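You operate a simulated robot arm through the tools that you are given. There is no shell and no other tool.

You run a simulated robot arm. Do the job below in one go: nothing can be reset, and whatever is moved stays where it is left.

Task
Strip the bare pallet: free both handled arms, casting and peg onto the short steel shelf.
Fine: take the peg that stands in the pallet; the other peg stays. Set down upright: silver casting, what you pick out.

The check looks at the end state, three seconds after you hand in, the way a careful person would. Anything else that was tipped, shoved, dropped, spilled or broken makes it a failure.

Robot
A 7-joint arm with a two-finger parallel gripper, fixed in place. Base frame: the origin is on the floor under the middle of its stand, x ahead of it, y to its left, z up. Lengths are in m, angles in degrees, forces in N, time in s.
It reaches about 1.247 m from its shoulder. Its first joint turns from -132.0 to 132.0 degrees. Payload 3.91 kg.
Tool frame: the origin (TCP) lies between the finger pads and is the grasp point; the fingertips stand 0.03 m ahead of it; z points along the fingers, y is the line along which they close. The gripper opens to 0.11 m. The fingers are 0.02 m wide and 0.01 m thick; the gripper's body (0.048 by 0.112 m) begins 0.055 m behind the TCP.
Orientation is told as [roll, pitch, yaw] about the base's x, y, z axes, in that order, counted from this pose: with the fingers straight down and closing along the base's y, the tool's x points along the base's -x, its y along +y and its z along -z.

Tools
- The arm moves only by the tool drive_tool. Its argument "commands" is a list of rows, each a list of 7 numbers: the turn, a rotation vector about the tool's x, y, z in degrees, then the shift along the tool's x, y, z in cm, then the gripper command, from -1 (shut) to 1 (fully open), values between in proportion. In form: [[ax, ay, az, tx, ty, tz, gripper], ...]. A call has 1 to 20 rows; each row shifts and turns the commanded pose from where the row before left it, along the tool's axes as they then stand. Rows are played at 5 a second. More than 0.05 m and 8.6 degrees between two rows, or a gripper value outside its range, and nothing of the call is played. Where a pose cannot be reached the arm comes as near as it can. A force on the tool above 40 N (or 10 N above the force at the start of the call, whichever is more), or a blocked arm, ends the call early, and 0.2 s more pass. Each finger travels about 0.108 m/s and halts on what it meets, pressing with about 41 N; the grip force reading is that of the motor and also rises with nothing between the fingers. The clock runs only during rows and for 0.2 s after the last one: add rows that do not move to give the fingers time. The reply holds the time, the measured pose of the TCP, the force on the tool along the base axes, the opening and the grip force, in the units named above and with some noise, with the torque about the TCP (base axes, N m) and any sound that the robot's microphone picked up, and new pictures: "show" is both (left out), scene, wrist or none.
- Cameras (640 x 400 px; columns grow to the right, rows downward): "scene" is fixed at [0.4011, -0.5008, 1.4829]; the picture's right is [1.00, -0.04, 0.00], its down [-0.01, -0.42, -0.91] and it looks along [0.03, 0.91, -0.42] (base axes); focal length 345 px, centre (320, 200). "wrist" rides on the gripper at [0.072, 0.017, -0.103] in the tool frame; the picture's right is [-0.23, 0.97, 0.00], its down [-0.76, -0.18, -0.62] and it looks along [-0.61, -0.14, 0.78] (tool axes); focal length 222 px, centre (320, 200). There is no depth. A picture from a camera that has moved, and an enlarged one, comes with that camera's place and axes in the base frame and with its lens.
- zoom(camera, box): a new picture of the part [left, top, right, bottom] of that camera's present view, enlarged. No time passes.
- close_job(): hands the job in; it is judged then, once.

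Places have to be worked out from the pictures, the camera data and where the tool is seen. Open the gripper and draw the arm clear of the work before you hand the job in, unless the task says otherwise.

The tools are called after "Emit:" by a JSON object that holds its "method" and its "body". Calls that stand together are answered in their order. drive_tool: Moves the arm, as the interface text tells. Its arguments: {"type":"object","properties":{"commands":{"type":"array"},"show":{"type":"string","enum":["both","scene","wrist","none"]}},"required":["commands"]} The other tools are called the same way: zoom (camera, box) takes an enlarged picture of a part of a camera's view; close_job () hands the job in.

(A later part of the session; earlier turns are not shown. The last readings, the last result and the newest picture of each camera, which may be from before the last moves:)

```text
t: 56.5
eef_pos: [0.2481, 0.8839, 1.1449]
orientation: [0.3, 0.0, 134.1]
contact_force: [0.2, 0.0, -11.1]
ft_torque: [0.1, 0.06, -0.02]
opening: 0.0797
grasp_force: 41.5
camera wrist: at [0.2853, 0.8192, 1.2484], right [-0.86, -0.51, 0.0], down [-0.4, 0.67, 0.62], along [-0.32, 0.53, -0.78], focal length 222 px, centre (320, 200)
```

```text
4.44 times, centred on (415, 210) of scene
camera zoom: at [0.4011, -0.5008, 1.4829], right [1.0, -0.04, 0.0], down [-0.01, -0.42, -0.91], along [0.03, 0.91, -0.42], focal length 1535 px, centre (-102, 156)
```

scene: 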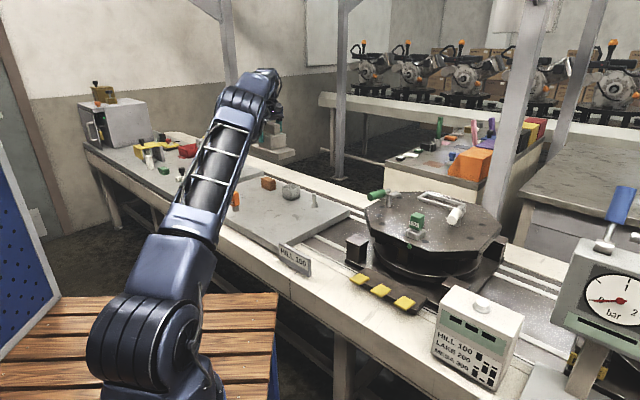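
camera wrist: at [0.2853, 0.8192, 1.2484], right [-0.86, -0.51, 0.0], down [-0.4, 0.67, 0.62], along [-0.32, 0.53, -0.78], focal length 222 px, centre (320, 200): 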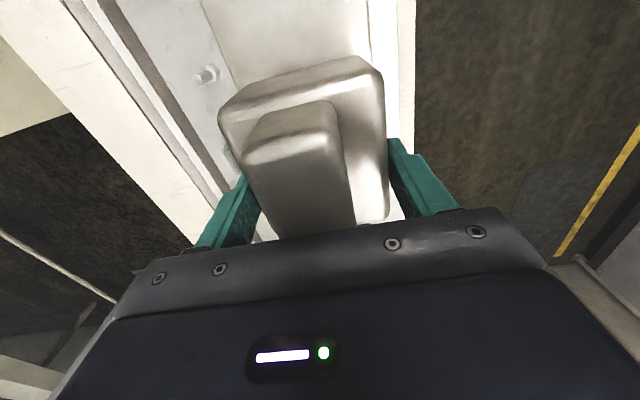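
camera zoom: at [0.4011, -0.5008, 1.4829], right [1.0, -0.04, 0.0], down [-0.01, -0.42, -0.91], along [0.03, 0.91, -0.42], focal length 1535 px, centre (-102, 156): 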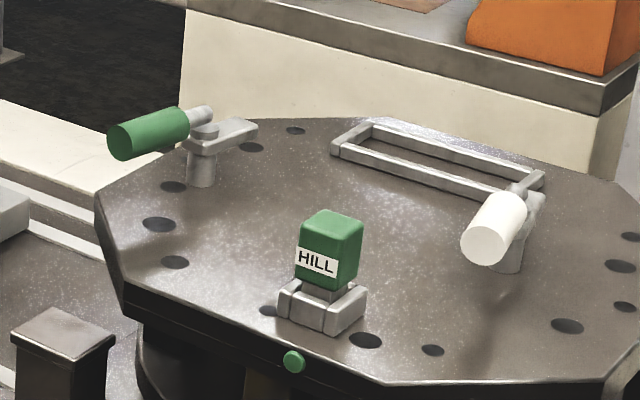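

The hand position agrees with the bolt's location (0.22 m behind), so the casting hangs over the free area with ≥5 cm margin to the front edge. I shift 2 cm inward and lower to a few cm above the shelf.

Emit:
{"method": "drive_tool", "body": {"commands": [[0, 0, 0, -1, -1, 1, -1], [0, 0, 0, -1, -1, 2, -1], [0, 0, 0, 0, 0, 3, -1], [0, 0, 0, 0, 0, 3, -1], [0, 0, 0, 0, 0, 3, -1], [0, 0, 0, 0, 0, 3, -1], [0, 0, 0, 0, 0, 3, -1], [0, 0, 0, 0, 0, 3, -1], [0, 0, 0, 0, 0, 3, -1], [0, 0, 0, 0, 0, 2, -1], [0, 0, 0, 0, 0, 0, -1], [0, 0, 0, 0, 0, 0, -1]]}}

Emit:
{"method": "zoom", "body": {"camera": "scene", "box": [190, 130, 350, 250]}}

```text
t: 59.1
eef_pos: [0.2452, 0.9111, 0.8859]
orientation: [0.2, 0.0, 134.0]
contact_force: [0.5, -0.2, -10.8]
ft_torque: [0.05, 0.02, -0.01]
opening: 0.0801
grasp_force: 40.8
camera wrist: at [0.2844, 0.8477, 0.9889], right [-0.86, -0.51, 0.0], down [-0.4, 0.67, 0.62], along [-0.32, 0.53, -0.78], focal length 222 px, centre (320, 200)
```

scene: 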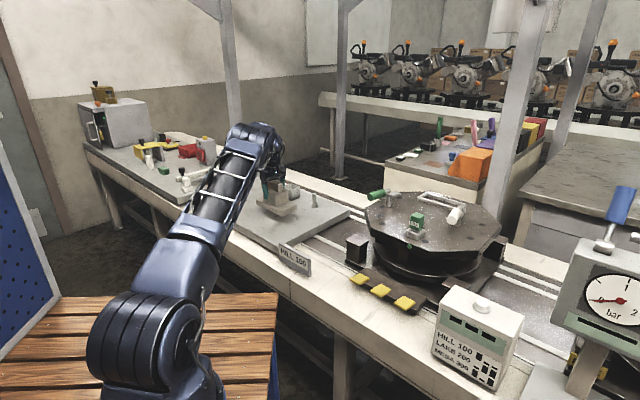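
wrist: 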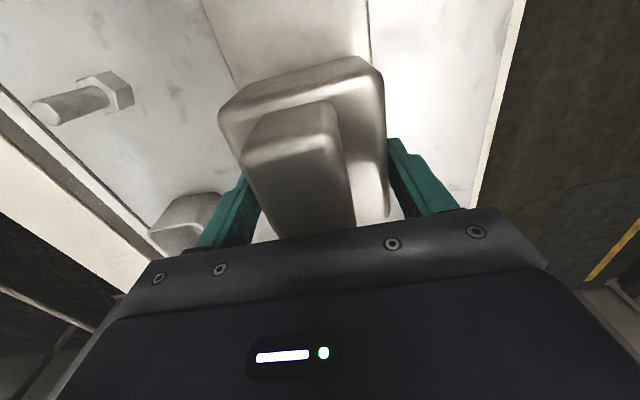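

```text
3.33 times, centred on (270, 190) of scene
camera zoom: at [0.4011, -0.5008, 1.4829], right [1.0, -0.04, 0.0], down [-0.01, -0.42, -0.91], along [0.03, 0.91, -0.42], focal length 1151 px, centre (487, 233)
```

zoom: 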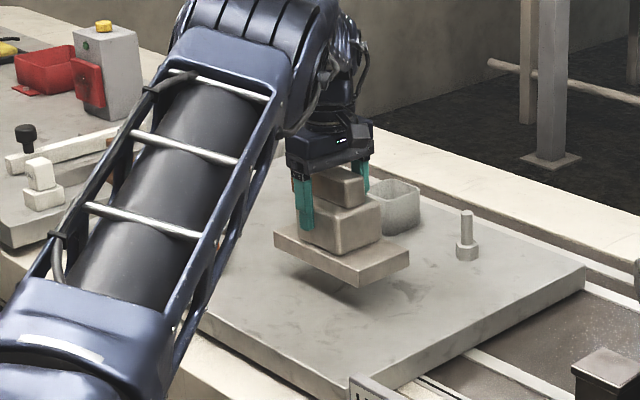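

About 4–5 cm of gap remains by the shadow, clear of cup and bolt. I lower in small steps, watching the vertical load for touchdown.

Emit:
{"method": "drive_tool", "body": {"commands": [[0, 0, 0, 0, 0, 0.6, -1], [0, 0, 0, 0, 0, 0.6, -1], [0, 0, 0, 0, 0, 0.6, -1], [0, 0, 0, 0, 0, 0.6, -1], [0, 0, 0, 0, 0, 0.4, -1], [0, 0, 0, 0, 0, 0, -1]], "show": "scene"}}

Emit:
{"method": "zoom", "body": {"camera": "scene", "box": [240, 160, 330, 230]}}

```text
t: 60.5
eef_pos: [0.2477, 0.9099, 0.8579]
orientation: [0.2, 0.1, 134.1]
contact_force: [-0.3, -1.0, -10.8]
ft_torque: [0.07, 0.08, 0.06]
opening: 0.0799
grasp_force: 40.9
```

scene: 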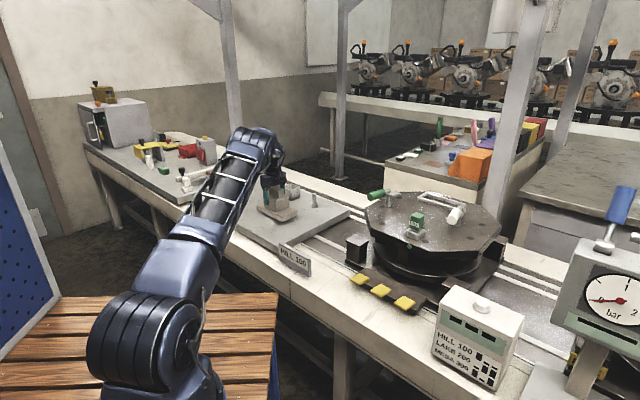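

```text
5.71 times, centred on (285, 195) of scene
camera zoom: at [0.4011, -0.5008, 1.4829], right [1.0, -0.04, 0.0], down [-0.01, -0.42, -0.91], along [0.03, 0.91, -0.42], focal length 1974 px, centre (520, 229)
```

zoom: 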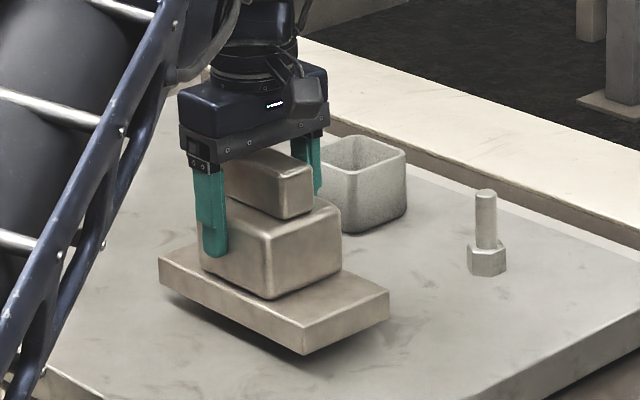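

Still hovering with full load; the shadow suggests about 1–2 cm left. I continue in smaller steps.

Emit:
{"method": "drive_tool", "body": {"commands": [[0, 0, 0, 0, 0, 0.3, -1], [0, 0, 0, 0, 0, 0.3, -1], [0, 0, 0, 0, 0, 0.3, -1], [0, 0, 0, 0, 0, 0, -1]], "show": "none"}}

Emit:
{"method": "zoom", "body": {"camera": "scene", "box": [240, 160, 330, 230]}}

```text
t: 61.5
eef_pos: [0.2474, 0.9115, 0.8503]
orientation: [0.1, 0.0, 134.1]
contact_force: [0.4, 0.2, -10.6]
ft_torque: [0.09, 0.08, -0.02]
opening: 0.0797
grasp_force: 41.3
```

```text
5.71 times, centred on (285, 195) of scene
camera zoom: at [0.4011, -0.5008, 1.4829], right [1.0, -0.04, 0.0], down [-0.01, -0.42, -0.91], along [0.03, 0.91, -0.42], focal length 1974 px, centre (520, 229)
```

zoom: 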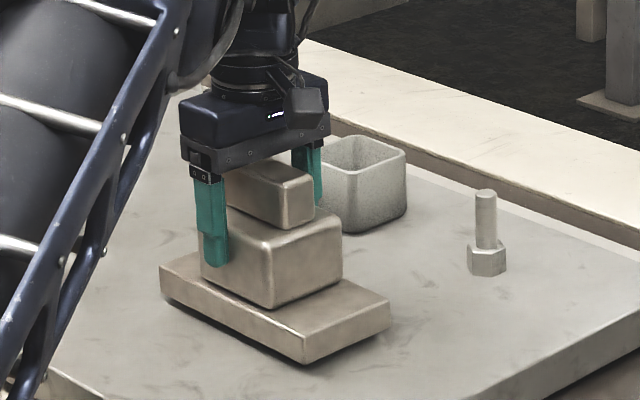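

Very close now. I keep lowering by 2–3 mm steps until the load starts to transfer.

Emit:
{"method": "drive_tool", "body": {"commands": [[0, 0, 0, 0, 0, 0.25, -1], [0, 0, 0, 0, 0, 0.25, -1], [0, 0, 0, 0, 0, 0, -1]], "show": "none"}}

```text
t: 62.3
eef_pos: [0.2477, 0.9108, 0.8451]
orientation: [0.2, 0.1, 134.1]
contact_force: [0.0, 0.0, -9.9]
ft_torque: [0.06, 0.06, 0.0]
opening: 0.0799
grasp_force: 41.3
```

Emit:
{"method": "drive_tool", "body": {"commands": [[0, 0, 0, 0, 0, 0.25, -1], [0, 0, 0, 0, 0, 0.25, -1], [0, 0, 0, 0, 0, 0, -1]], "show": "none"}}

Emit:
{"method": "zoom", "body": {"camera": "scene", "box": [240, 160, 330, 230]}}

```text
t: 63.1
eef_pos: [0.2469, 0.9107, 0.8419]
orientation: [-0.1, -0.1, 134.1]
contact_force: [-0.7, -6.6, 14.3]
ft_torque: [-1.04, -0.49, -0.13]
opening: 0.08
grasp_force: 41.2
```

```text
5.71 times, centred on (285, 195) of scene
camera zoom: at [0.4011, -0.5008, 1.4829], right [1.0, -0.04, 0.0], down [-0.01, -0.42, -0.91], along [0.03, 0.91, -0.42], focal length 1974 px, centre (520, 229)
```

zoom: 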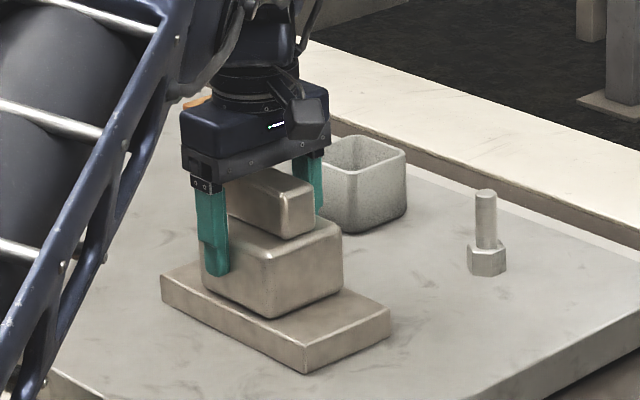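

Touchdown: the load has reversed (+14 N), the casting sits flat on the shelf. I ease off 2 mm and open the gripper.

Emit:
{"method": "drive_tool", "body": {"commands": [[0, 0, 0, 0, 0, -0.25, -1], [0, 0, 0, 0, 0, 0, -1], [0, 0, 0, 0, 0, 0, 0.6], [0, 0, 0, 0, 0, 0, 1], [0, 0, 0, 0, 0, 0, 1], [0, 0, 0, 0, 0, 0, 1]]}}

Emit:
{"method": "zoom", "body": {"camera": "scene", "box": [240, 160, 330, 230]}}

```text
t: 64.5
eef_pos: [0.248, 0.9121, 0.8432]
orientation: [0.1, -0.1, 134.2]
contact_force: [0.6, -0.2, -0.4]
ft_torque: [0.0, 0.03, 0.03]
opening: 0.11
grasp_force: 0.0
camera wrist: at [0.2852, 0.8466, 0.9456], right [-0.86, -0.51, 0.0], down [-0.4, 0.67, 0.62], along [-0.32, 0.53, -0.78], focal length 222 px, centre (320, 200)
```

scene: 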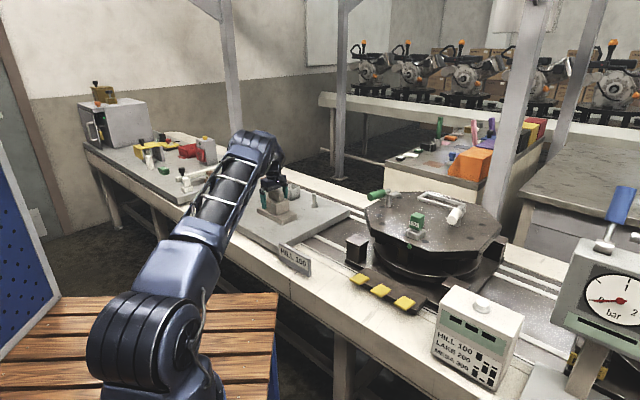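
wrist: 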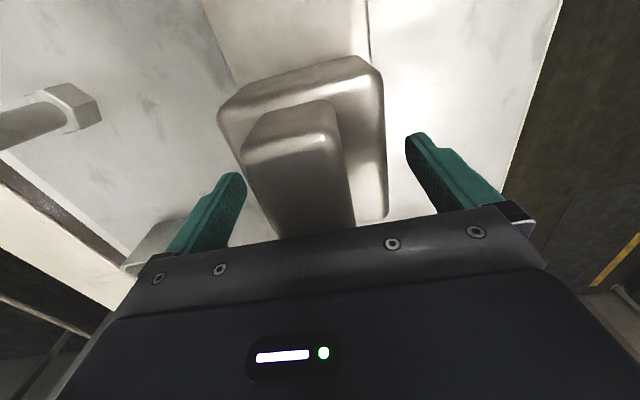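

```text
5.71 times, centred on (285, 195) of scene
camera zoom: at [0.4011, -0.5008, 1.4829], right [1.0, -0.04, 0.0], down [-0.01, -0.42, -0.91], along [0.03, 0.91, -0.42], focal length 1974 px, centre (520, 229)
```

zoom: 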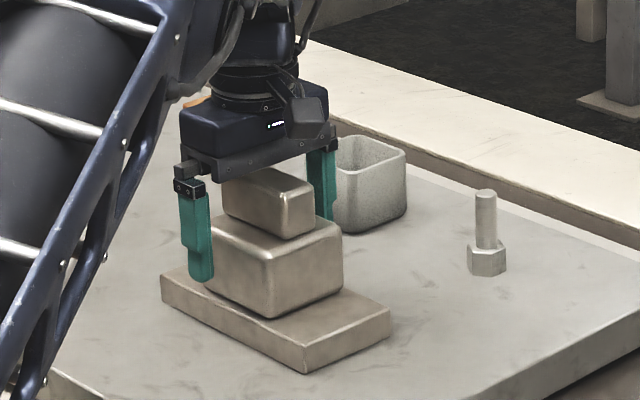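

The casting stands free and upright. I rise straight up, keeping clear of it and the cup.

Emit:
{"method": "drive_tool", "body": {"commands": [[0, 0, 0, 0, 0, -1, 1], [0, 0, 0, 0, 0, -2, 1], [0, 0, 0, 0, 0, -3, 1], [0, 0, 0, 0, 0, -3, 1], [0, 0, 0, 0, 0, -4, 1], [0, 0, 0, 0, 0, -4, 1], [0, 0, 0, 0, 0, -4, 1], [0, 0, 0, 0, 0, -4, 1], [0, 0, 0, 0, 0, -4, 1], [0, 0, 0, 0, 0, 0, 1]]}}

Emit:
{"method": "zoom", "body": {"camera": "scene", "box": [180, 150, 340, 260]}}

Emit:
{"method": "zoom", "body": {"camera": "wrist", "box": [120, 0, 520, 230]}}

```text
t: 66.7
eef_pos: [0.2475, 0.9103, 1.1334]
orientation: [0.0, -0.1, 134.1]
contact_force: [-0.3, 0.3, -0.3]
ft_torque: [-0.01, 0.0, 0.01]
opening: 0.1102
grasp_force: 0.0
camera wrist: at [0.2862, 0.8473, 1.2361], right [-0.86, -0.51, 0.0], down [-0.4, 0.67, 0.62], along [-0.32, 0.53, -0.78], focal length 222 px, centre (320, 200)
```

scene: 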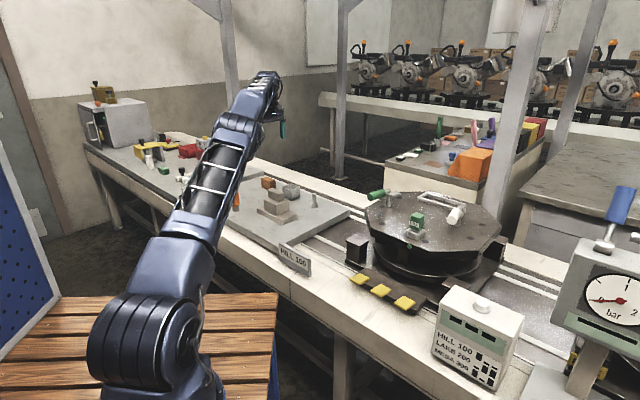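
wrist: 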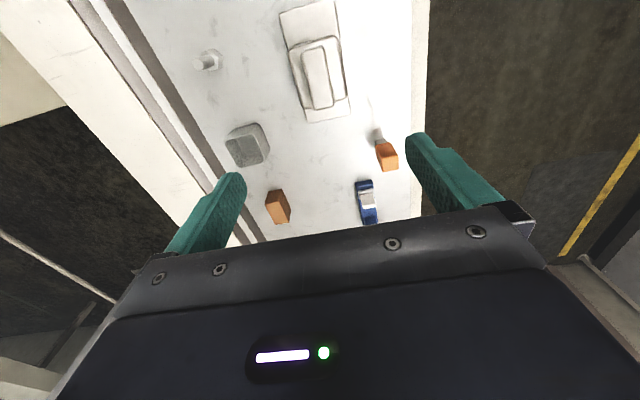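

```text
3.64 times, centred on (260, 205) of scene
camera zoom: at [0.4011, -0.5008, 1.4829], right [1.0, -0.04, 0.0], down [-0.01, -0.42, -0.91], along [0.03, 0.91, -0.42], focal length 1256 px, centre (538, 182)
```

zoom: 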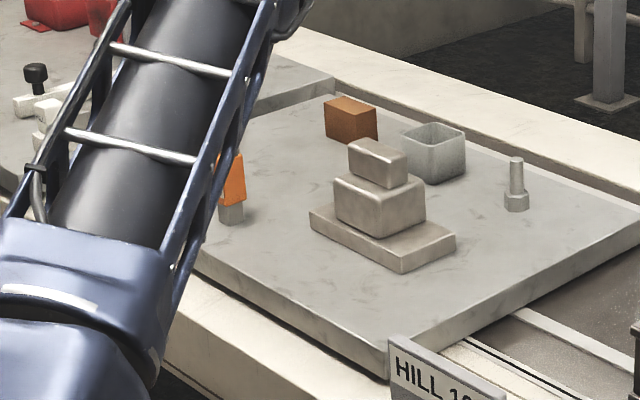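

```text
1.60 times, centred on (320, 115) of wrist
camera zoom: at [0.2862, 0.8473, 1.2361], right [-0.86, -0.51, 0.0], down [-0.4, 0.67, 0.62], along [-0.32, 0.53, -0.78], focal length 355 px, centre (320, 336)
```

zoom: 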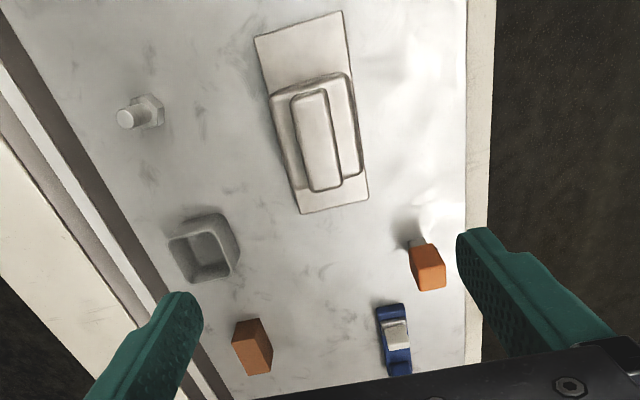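

The casting stands upright on the short shelf and everything else there is undisturbed. Now I go back to the pallet for the green HILL peg (estimated at about (0.736, 0.437)).

Emit:
{"method": "drive_tool", "body": {"commands": [[0, 0, 0, 2, 0, -0.2, 1], [0, 0, 0, 4, -0.13, -0.1, 1], [0, 0, 0, 4, -0.13, -0.1, 1], [0, 0, 0, 4, -0.13, -0.1, 1], [0, 0, 0, 4, -0.13, -0.1, 1], [0, 0, 0, 4, -0.13, -0.1, 1], [0, 0, 0, 4, -0.13, -0.1, 1], [0, 0, 0, 4, -0.13, -0.1, 1], [0, 0, 0, 4, -0.13, -0.1, 1], [0, 0, 0, 4, -0.13, -0.1, 1], [0, 0, 0, 4, -0.13, -0.1, 1], [0, 0, 0, 4, -0.13, -0.1, 1], [0, 0, 0, 4, -0.13, -0.1, 1], [0, 0, 0, 4, -0.13, -0.1, 1], [0, 0, 0, 4, -0.13, -0.1, 1], [0, 0, 0, 4, -0.13, -0.1, 1], [0, 0, 0, 4, -0.13, -0.1, 1], [0, 0, 0, 4, -0.13, -0.1, 1], [0, 0, 0, 2, -0.13, 0, 1], [0, 0, 0, 0, 0, 0, 1]]}}

Emit:
{"method": "zoom", "body": {"camera": "wrist", "box": [220, 0, 420, 180]}}

Emit:
{"method": "zoom", "body": {"camera": "scene", "box": [390, 190, 450, 245]}}

```text
t: 70.9
eef_pos: [0.7665, 0.408, 1.1508]
orientation: [0.0, 0.0, 134.2]
contact_force: [0.0, 0.0, -0.4]
ft_torque: [-0.03, -0.02, 0.03]
opening: 0.11
grasp_force: 0.0
camera wrist: at [0.8051, 0.3441, 1.2543], right [-0.86, -0.51, 0.0], down [-0.4, 0.67, 0.62], along [-0.32, 0.53, -0.78], focal length 222 px, centre (320, 200)
```

scene: 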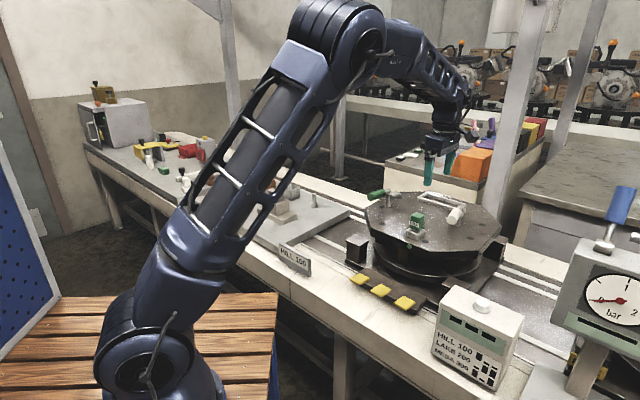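
wrist: 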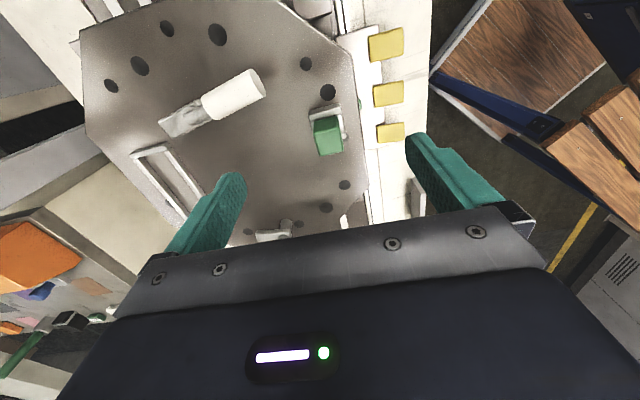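

```text
2.22 times, centred on (320, 90) of wrist
camera zoom: at [0.8051, 0.3441, 1.2543], right [-0.86, -0.51, 0.0], down [-0.4, 0.67, 0.62], along [-0.32, 0.53, -0.78], focal length 494 px, centre (320, 444)
```

zoom: 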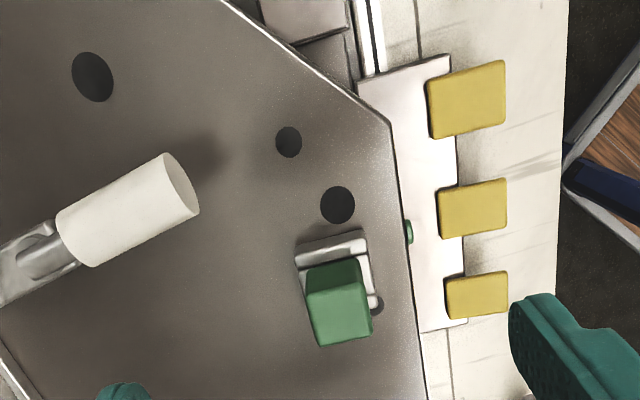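

```text
7.27 times, centred on (420, 218) of scene
camera zoom: at [0.4011, -0.5008, 1.4829], right [1.0, -0.04, 0.0], down [-0.01, -0.42, -0.91], along [0.03, 0.91, -0.42], focal length 2512 px, centre (-407, 73)
```

zoom: 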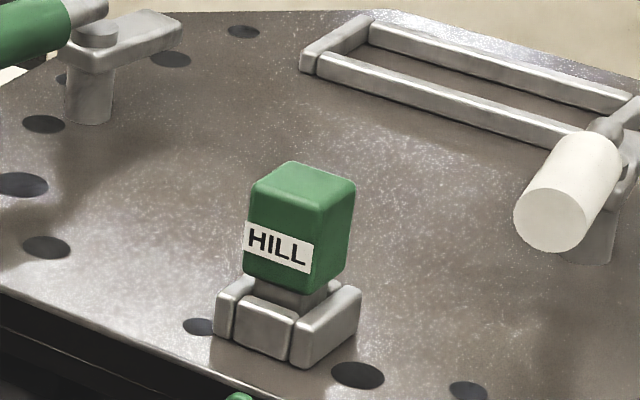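

The peg head is about 0.033 m square, aligned with the tool, centred at tool offset (−4.45, +0.26) cm, top at z ≈ 0.988. I move over it and lower the open fingers around the head, stopping above the socket.

Emit:
{"method": "drive_tool", "body": {"commands": [[0, 0, 0, -2.2, 0.13, 2, 1], [0, 0, 0, -2.25, 0.13, 3, 1], [0, 0, 0, 0, 0, 3, 1], [0, 0, 0, 0, 0, 3, 1], [0, 0, 0, 0, 0, 2, 1], [0, 0, 0, 0, 0, 0, 1], [0, 0, 0, 0, 0, 0, 1]]}}

Emit:
{"method": "zoom", "body": {"camera": "wrist", "box": [220, 20, 440, 200]}}

Emit:
{"method": "zoom", "body": {"camera": "scene", "box": [380, 170, 470, 250]}}

```text
t: 72.5
eef_pos: [0.732, 0.4401, 1.0204]
orientation: [0.1, 0.0, 134.1]
contact_force: [-0.1, 0.3, 0.3]
ft_torque: [0.01, 0.0, 0.0]
opening: 0.1098
grasp_force: 0.0
camera wrist: at [0.7706, 0.3757, 1.1239], right [-0.86, -0.51, 0.0], down [-0.4, 0.67, 0.62], along [-0.32, 0.53, -0.78], focal length 222 px, centre (320, 200)
```

scene: 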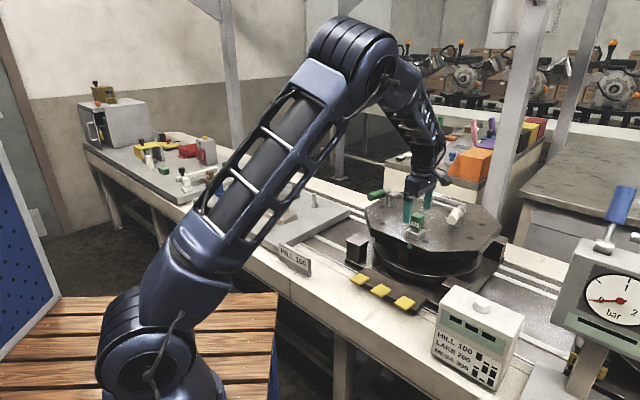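
wrist: 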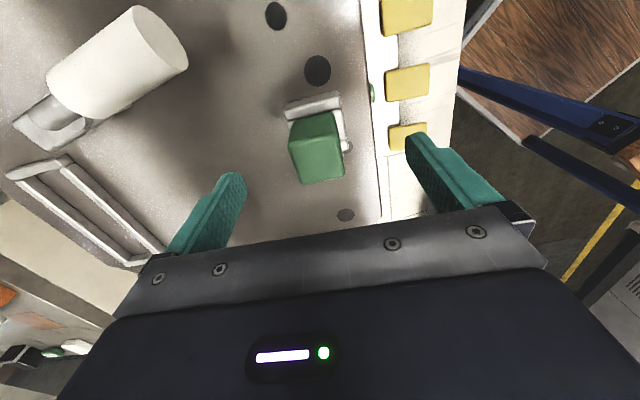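

```text
2.22 times, centred on (330, 110) of wrist
camera zoom: at [0.7706, 0.3757, 1.1239], right [-0.86, -0.51, 0.0], down [-0.4, 0.67, 0.62], along [-0.32, 0.53, -0.78], focal length 494 px, centre (298, 400)
```

zoom: 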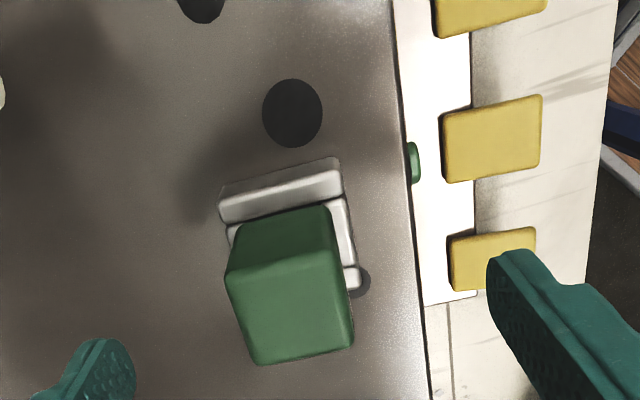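

```text
5.00 times, centred on (425, 210) of scene
camera zoom: at [0.4011, -0.5008, 1.4829], right [1.0, -0.04, 0.0], down [-0.01, -0.42, -0.91], along [0.03, 0.91, -0.42], focal length 1727 px, centre (-205, 150)
```

zoom: 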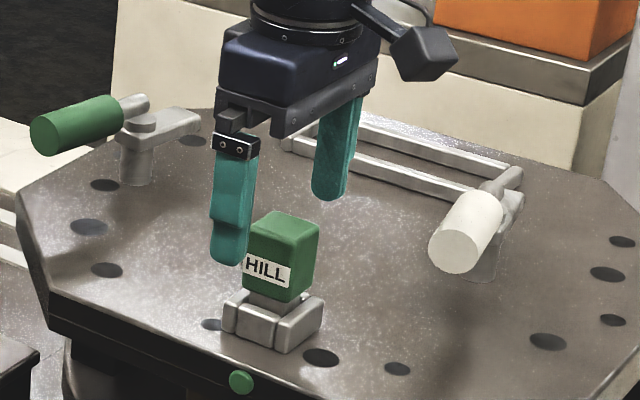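

The gripper is centred on the head to within ~2 mm. I descend 3.6 cm and close on the head.

Emit:
{"method": "drive_tool", "body": {"commands": [[0, 0, 0, 0, 0, 1.2, 1], [0, 0, 0, 0, 0, 1.2, 1], [0, 0, 0, 0, 0, 1.2, 1], [0, 0, 0, 0, 0, 0, 1], [0, 0, 0, 0, 0, 0, 0.2], [0, 0, 0, 0, 0, 0, -0.3], [0, 0, 0, 0, 0, 0, -1], [0, 0, 0, 0, 0, 0, -1], [0, 0, 0, 0, 0, 0, -1]]}}

Emit:
{"method": "zoom", "body": {"camera": "scene", "box": [380, 170, 470, 250]}}

```text
t: 74.5
eef_pos: [0.7322, 0.4409, 0.9856]
orientation: [0.1, -0.1, 134.0]
contact_force: [6.6, 6.5, 1.0]
ft_torque: [0.38, -0.3, 0.13]
opening: 0.0333
grasp_force: 40.8
camera wrist: at [0.7699, 0.3758, 1.087], right [-0.86, -0.51, 0.0], down [-0.4, 0.67, 0.62], along [-0.32, 0.53, -0.78], focal length 222 px, centre (320, 200)
```

scene: 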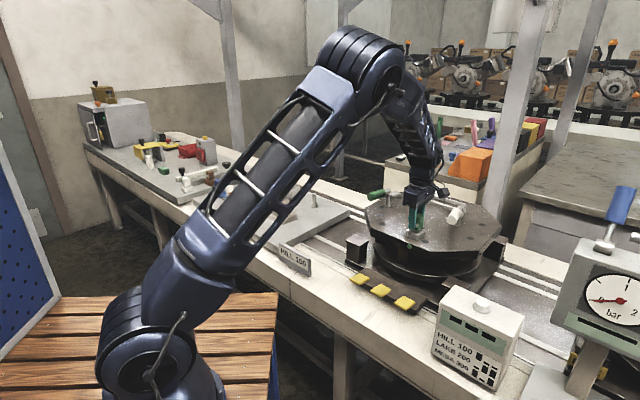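
wrist: 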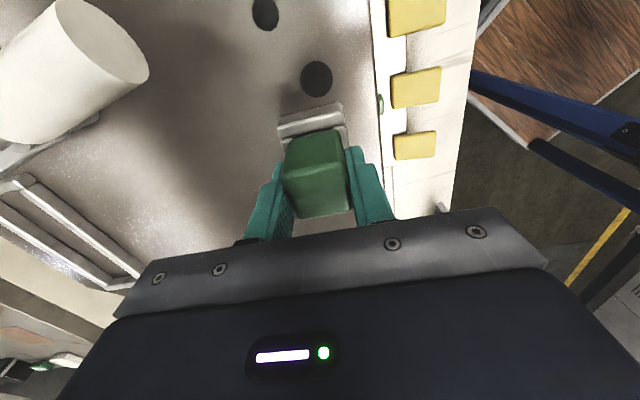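

```text
5.00 times, centred on (425, 210) of scene
camera zoom: at [0.4011, -0.5008, 1.4829], right [1.0, -0.04, 0.0], down [-0.01, -0.42, -0.91], along [0.03, 0.91, -0.42], focal length 1727 px, centre (-205, 150)
```

zoom: 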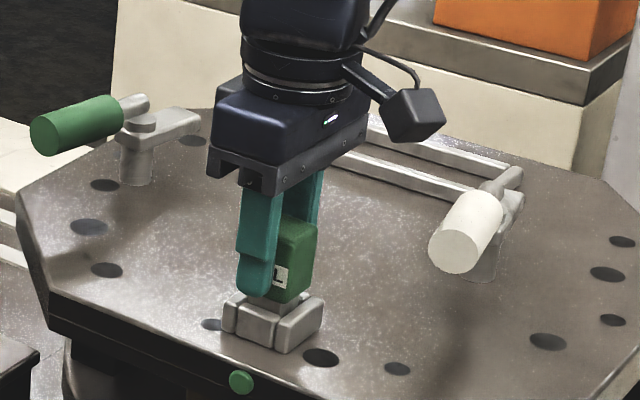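

Firm grip on the head (0.033 m). A side load of ~9 N along +e2 shows a ~1 mm offset, so I ease that way and then lift slowly out of the socket.

Emit:
{"method": "drive_tool", "body": {"commands": [[0, 0, 0, 0, -0.12, 0, -1], [0, 0, 0, 0, 0, 0, -1]], "show": "none"}}

```text
t: 75.1
eef_pos: [0.7328, 0.441, 0.9842]
orientation: [0.2, 0.0, 134.1]
contact_force: [-0.4, 0.4, -0.6]
ft_torque: [-0.03, -0.01, 0.02]
opening: 0.0334
grasp_force: 40.0
```

The side load is gone. I lift slowly.

Emit:
{"method": "drive_tool", "body": {"commands": [[0, 0, 0, 0, 0, -0.3, -1], [0, 0, 0, 0, 0, -0.5, -1], [0, 0, 0, 0, 0, -0.5, -1], [0, 0, 0, 0, 0, -0.7, -1], [0, 0, 0, 0, 0, -1, -1], [0, 0, 0, 0, 0, -1, -1], [0, 0, 0, 0, 0, -1, -1], [0, 0, 0, 0, 0, 0, -1]]}}

Emit:
{"method": "zoom", "body": {"camera": "scene", "box": [380, 160, 470, 240]}}

```text
t: 76.9
eef_pos: [0.7334, 0.4397, 1.036]
orientation: [0.1, 0.0, 134.0]
contact_force: [-0.3, -0.2, -1.0]
ft_torque: [0.0, 0.0, -0.01]
opening: 0.0334
grasp_force: 41.0
camera wrist: at [0.7723, 0.3759, 1.1377], right [-0.86, -0.51, 0.0], down [-0.4, 0.67, 0.62], along [-0.32, 0.53, -0.78], focal length 222 px, centre (320, 200)
```

scene: 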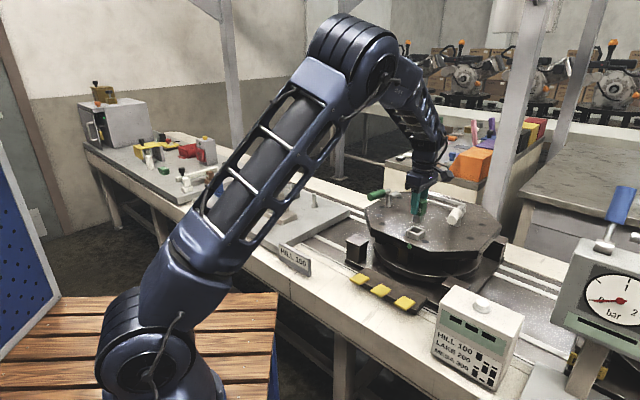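
wrist: 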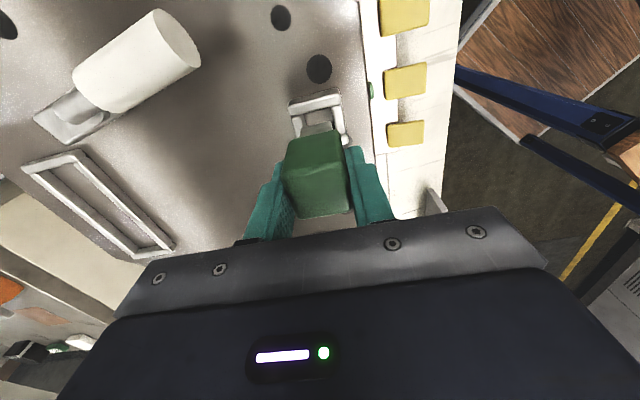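

```text
5.00 times, centred on (425, 200) of scene
camera zoom: at [0.4011, -0.5008, 1.4829], right [1.0, -0.04, 0.0], down [-0.01, -0.42, -0.91], along [0.03, 0.91, -0.42], focal length 1727 px, centre (-205, 200)
```

zoom: 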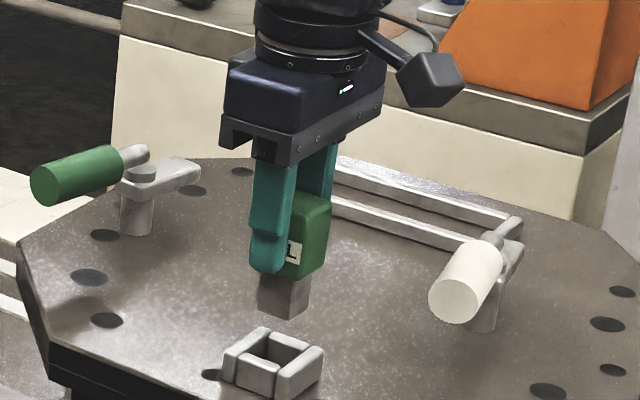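

The peg is out cleanly and vertical; the socket stays on the pallet. I raise it and carry it to the free right-front spot of the short shelf, between the shelf's edge and the casting.

Emit:
{"method": "drive_tool", "body": {"commands": [[0, 0, 0, 0, 0, -2, -1], [0, 0, 0, 0, 0, -3, -1], [0, 0, 0, 0, 0, -3, -1], [0, 0, 0, 0, 0, -3, -1], [0, 0, 0, -2, 0.15, 0, -1], [0, 0, 0, -3.5, 0.26, 0, -1], [0, 0, 0, -3.5, 0.26, 0, -1], [0, 0, 0, -3.5, 0.26, 0, -1], [0, 0, 0, -3.5, 0.26, 0, -1], [0, 0, 0, -3.5, 0.26, 0, -1], [0, 0, 0, -3.5, 0.26, 0, -1], [0, 0, 0, -3.5, 0.26, 0, -1], [0, 0, 0, -3.5, 0.26, 0, -1], [0, 0, 0, -3.5, 0.26, 0, -1], [0, 0, 0, -3.5, 0.26, 0, -1], [0, 0, 0, -3.5, 0.26, 0, -1], [0, 0, 0, -3.5, 0.26, 0, -1], [0, 0, 0, -3.5, 0.26, 0, -1], [0, 0, 0, -3.5, 0.26, 0, -1], [0, 0, 0, -1.7, 0.1, 0, -1]]}}

Emit:
{"method": "zoom", "body": {"camera": "wrist", "box": [150, 0, 500, 210]}}

Emit:
{"method": "zoom", "body": {"camera": "scene", "box": [200, 110, 370, 260]}}

```text
t: 81.1
eef_pos: [0.3401, 0.7934, 1.1467]
orientation: [0.1, 0.1, 134.1]
contact_force: [0.7, 0.0, -1.5]
ft_torque: [0.0, 0.04, 0.01]
opening: 0.0335
grasp_force: 41.2
camera wrist: at [0.3786, 0.7299, 1.2487], right [-0.86, -0.51, 0.0], down [-0.4, 0.67, 0.62], along [-0.32, 0.53, -0.78], focal length 222 px, centre (320, 200)
```

scene: 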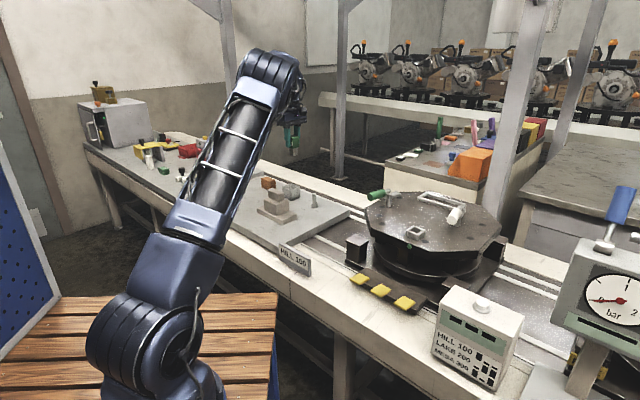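
wrist: 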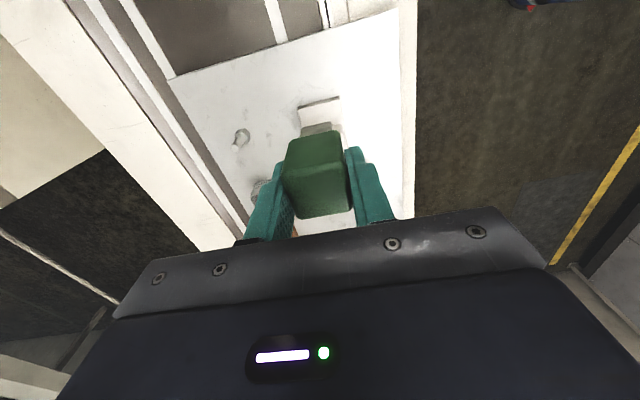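

```text
1.83 times, centred on (325, 105) of wrist
camera zoom: at [0.3786, 0.7299, 1.2487], right [-0.86, -0.51, 0.0], down [-0.4, 0.67, 0.62], along [-0.32, 0.53, -0.78], focal length 406 px, centre (311, 374)
```

zoom: 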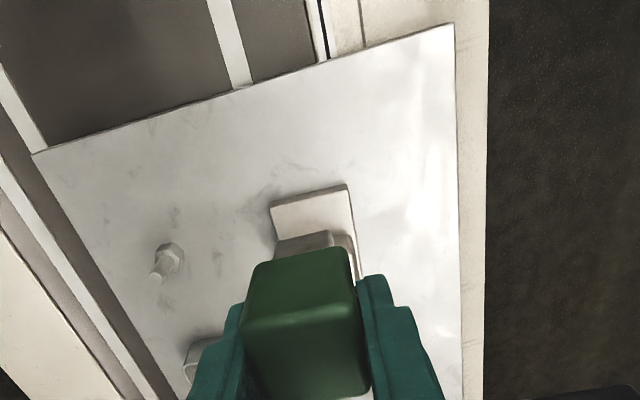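

```text
2.67 times, centred on (285, 185) of scene
camera zoom: at [0.4011, -0.5008, 1.4829], right [1.0, -0.04, 0.0], down [-0.01, -0.42, -0.91], along [0.03, 0.91, -0.42], focal length 921 px, centre (413, 240)
```

zoom: 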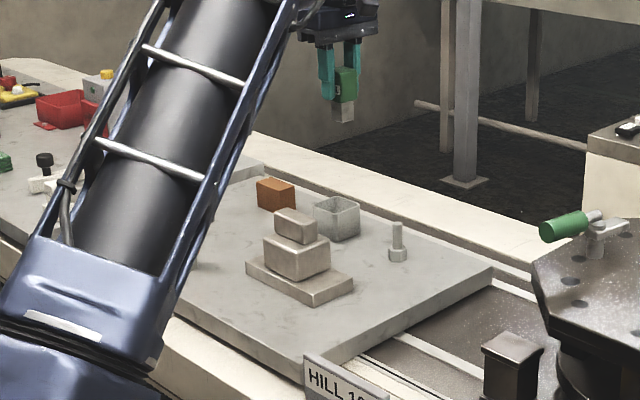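

The landing point (image check) lies about 5.8 cm from the shelf's edge and 5 cm from the casting. I lower toward the shelf, quickly first, then gently.

Emit:
{"method": "drive_tool", "body": {"commands": [[0, 0, 0, 0, 0, 2, -1], [0, 0, 0, 0, 0, 3, -1], [0, 0, 0, 0, 0, 3, -1], [0, 0, 0, 0, 0, 3, -1], [0, 0, 0, 0, 0, 3, -1], [0, 0, 0, 0, 0, 3, -1], [0, 0, 0, 0, 0, 3, -1], [0, 0, 0, 0, 0, 3, -1], [0, 0, 0, 0, 0, 3, -1], [0, 0, 0, 0, 0, 2, -1], [0, 0, 0, 0, 0, 0, -1], [0, 0, 0, 0, 0, 0, -1]]}}

Emit:
{"method": "zoom", "body": {"camera": "scene", "box": [240, 160, 350, 250]}}

```text
t: 83.7
eef_pos: [0.3395, 0.7911, 0.867]
orientation: [0.1, 0.0, 134.1]
contact_force: [-0.4, 0.3, -1.8]
ft_torque: [0.0, 0.03, -0.01]
opening: 0.0335
grasp_force: 40.7
camera wrist: at [0.3776, 0.7281, 0.9688], right [-0.86, -0.51, 0.0], down [-0.4, 0.67, 0.62], along [-0.32, 0.53, -0.78], focal length 222 px, centre (320, 200)
```

scene: 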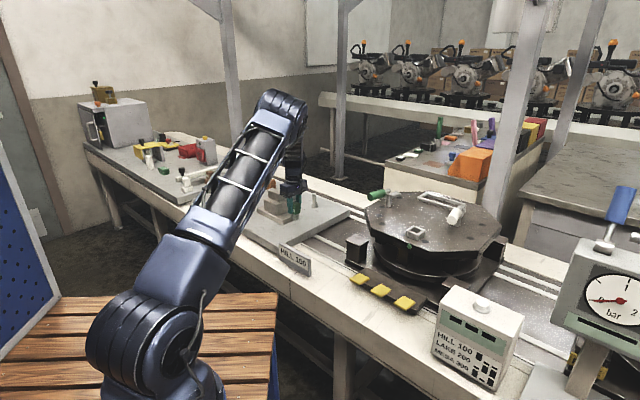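
wrist: 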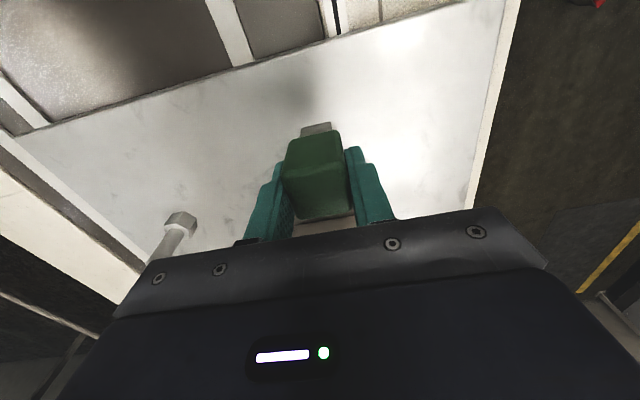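

```text
4.44 times, centred on (295, 205) of scene
camera zoom: at [0.4011, -0.5008, 1.4829], right [1.0, -0.04, 0.0], down [-0.01, -0.42, -0.91], along [0.03, 0.91, -0.42], focal length 1535 px, centre (431, 178)
```

zoom: 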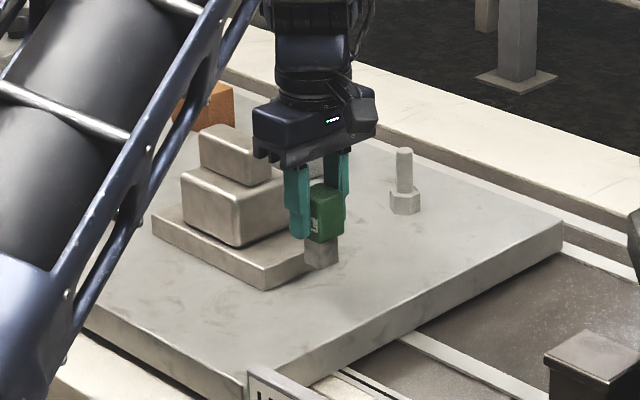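

Peg hangs vertically about 3–4 cm above the shelf. I go down in small steps and watch for contact.

Emit:
{"method": "drive_tool", "body": {"commands": [[0, 0, 0, 0, 0, 0.5, -1], [0, 0, 0, 0, 0, 0.5, -1], [0, 0, 0, 0, 0, 0.5, -1], [0, 0, 0, 0, 0, 0.5, -1], [0, 0, 0, 0, 0, 0.4, -1], [0, 0, 0, 0, 0, 0.3, -1], [0, 0, 0, 0, 0, 0, -1]], "show": "none"}}

Emit:
{"method": "zoom", "body": {"camera": "scene", "box": [260, 170, 340, 240]}}

```text
t: 85.3
eef_pos: [0.3386, 0.7917, 0.8387]
orientation: [0.1, 0.0, 134.1]
contact_force: [-0.1, -0.7, -1.1]
ft_torque: [-0.03, 0.03, -0.01]
opening: 0.0335
grasp_force: 40.8
```

```text
5.71 times, centred on (300, 205) of scene
camera zoom: at [0.4011, -0.5008, 1.4829], right [1.0, -0.04, 0.0], down [-0.01, -0.42, -0.91], along [0.03, 0.91, -0.42], focal length 1974 px, centre (434, 171)
```

zoom: 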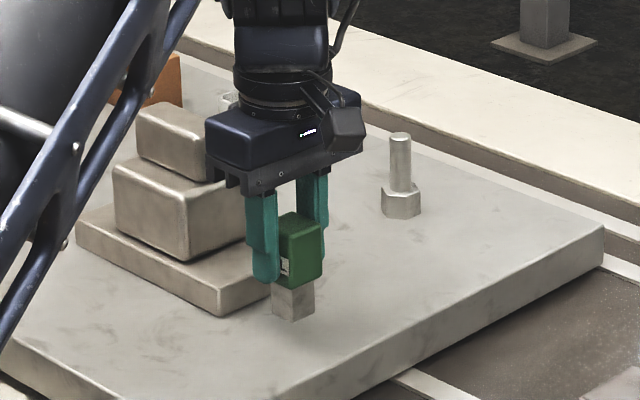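

Close to the surface but no contact yet. Continuing with 2–3 mm steps.

Emit:
{"method": "drive_tool", "body": {"commands": [[0, 0, 0, 0, 0, 0.3, -1], [0, 0, 0, 0, 0, 0.3, -1], [0, 0, 0, 0, 0, 0.2, -1], [0, 0, 0, 0, 0, 0, -1]], "show": "none"}}

Emit:
{"method": "zoom", "body": {"camera": "scene", "box": [270, 180, 330, 235]}}

```text
t: 86.3
eef_pos: [0.339, 0.7929, 0.8302]
orientation: [0.1, 0.0, 134.1]
contact_force: [0.0, -0.2, -1.2]
ft_torque: [0.03, 0.0, -0.01]
opening: 0.0337
grasp_force: 41.2
```

```text
7.27 times, centred on (300, 208) of scene
camera zoom: at [0.4011, -0.5008, 1.4829], right [1.0, -0.04, 0.0], down [-0.01, -0.42, -0.91], along [0.03, 0.91, -0.42], focal length 2512 px, centre (466, 146)
```

zoom: 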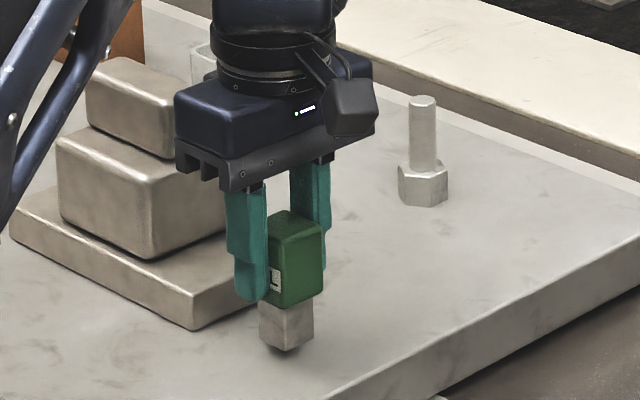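

Emit:
{"method": "drive_tool", "body": {"commands": [[0, 0, 0, 0, 0, 0.2, -1], [0, 0, 0, 0, 0, 0.2, -1], [0, 0, 0, 0, 0, 0, -1]], "show": "none"}}

Emit:
{"method": "zoom", "body": {"camera": "scene", "box": [270, 180, 330, 235]}}

```text
t: 87.1
eef_pos: [0.3409, 0.7924, 0.8262]
orientation: [0.2, 0.0, 134.0]
contact_force: [0.3, -0.1, -1.2]
ft_torque: [0.0, -0.01, -0.02]
opening: 0.0335
grasp_force: 40.9
```

```text
7.27 times, centred on (300, 208) of scene
camera zoom: at [0.4011, -0.5008, 1.4829], right [1.0, -0.04, 0.0], down [-0.01, -0.42, -0.91], along [0.03, 0.91, -0.42], focal length 2512 px, centre (466, 146)
```

zoom: 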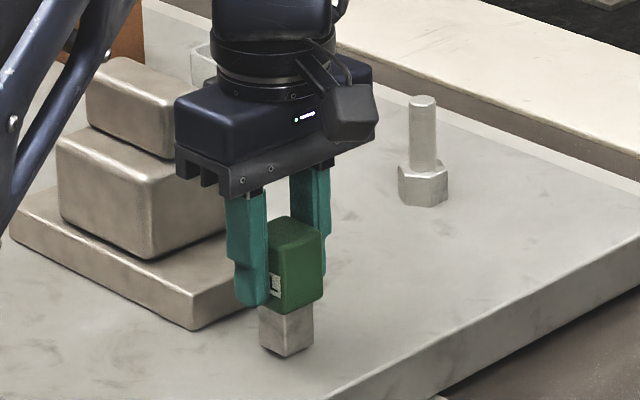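

The peg looks within a couple of millimetres of the surface but the force still shows only its weight; I inch further down.

Emit:
{"method": "drive_tool", "body": {"commands": [[0, 0, 0, 0, 0, 0.15, -1], [0, 0, 0, 0, 0, 0.15, -1], [0, 0, 0, 0, 0, 0, -1]], "show": "none"}}

Emit:
{"method": "zoom", "body": {"camera": "scene", "box": [280, 195, 320, 235]}}

```text
t: 87.9
eef_pos: [0.3393, 0.7919, 0.8242]
orientation: [0.0, 0.0, 134.1]
contact_force: [-1.4, -2.6, 10.0]
ft_torque: [-0.12, -0.03, -0.05]
opening: 0.0335
grasp_force: 41.0
```

```text
10.00 times, centred on (300, 215) of scene
camera zoom: at [0.4011, -0.5008, 1.4829], right [1.0, -0.04, 0.0], down [-0.01, -0.42, -0.91], along [0.03, 0.91, -0.42], focal length 3454 px, centre (520, 50)
```

zoom: 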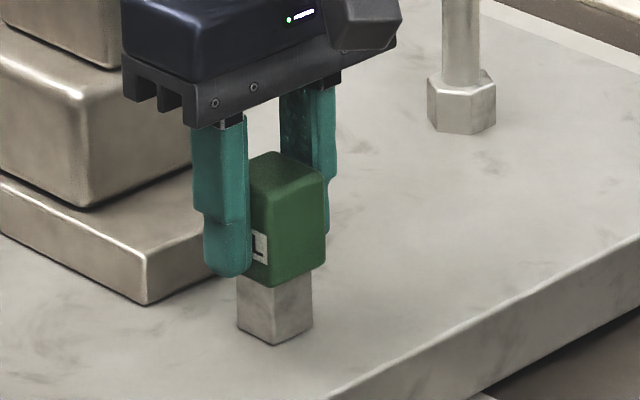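

Contact at +10 N: the peg stands on the shelf. I relieve the pressure by about 1 mm and open gently.

Emit:
{"method": "drive_tool", "body": {"commands": [[0, 0, 0, 0, 0, -0.12, -1], [0, 0, 0, 0, 0, 0, -1], [0, 0, 0, 0, 0, 0, -0.3], [0, 0, 0, 0, 0, 0, -0.2], [0, 0, 0, 0, 0, 0, 0], [0, 0, 0, 0, 0, 0, 0.4], [0, 0, 0, 0, 0, 0, 0.6], [0, 0, 0, 0, 0, 0, 0.6]]}}

Emit:
{"method": "zoom", "body": {"camera": "scene", "box": [270, 180, 330, 235]}}

```text
t: 89.7
eef_pos: [0.3389, 0.7928, 0.8249]
orientation: [0.1, 0.0, 134.1]
contact_force: [-0.6, -0.3, 0.4]
ft_torque: [0.01, -0.02, -0.05]
opening: 0.088
grasp_force: 0.1
camera wrist: at [0.3773, 0.7281, 0.927], right [-0.86, -0.51, 0.0], down [-0.4, 0.67, 0.62], along [-0.32, 0.53, -0.78], focal length 222 px, centre (320, 200)
```

scene: 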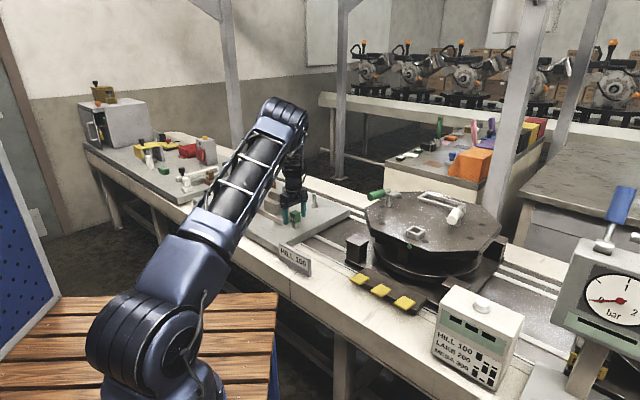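
wrist: 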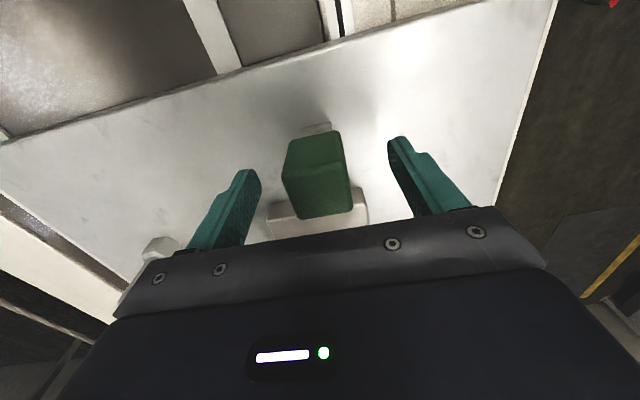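

```text
7.27 times, centred on (300, 208) of scene
camera zoom: at [0.4011, -0.5008, 1.4829], right [1.0, -0.04, 0.0], down [-0.01, -0.42, -0.91], along [0.03, 0.91, -0.42], focal length 2512 px, centre (466, 146)
```

zoom: 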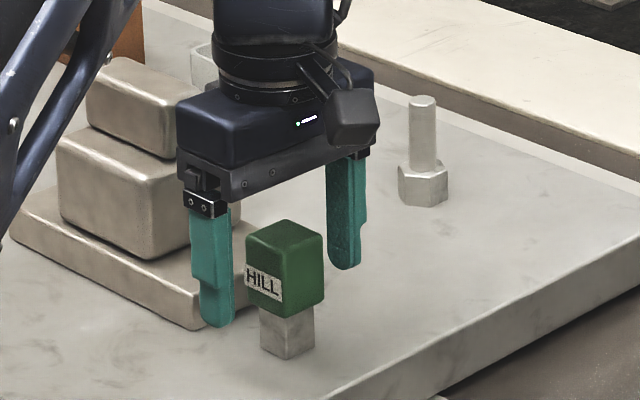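

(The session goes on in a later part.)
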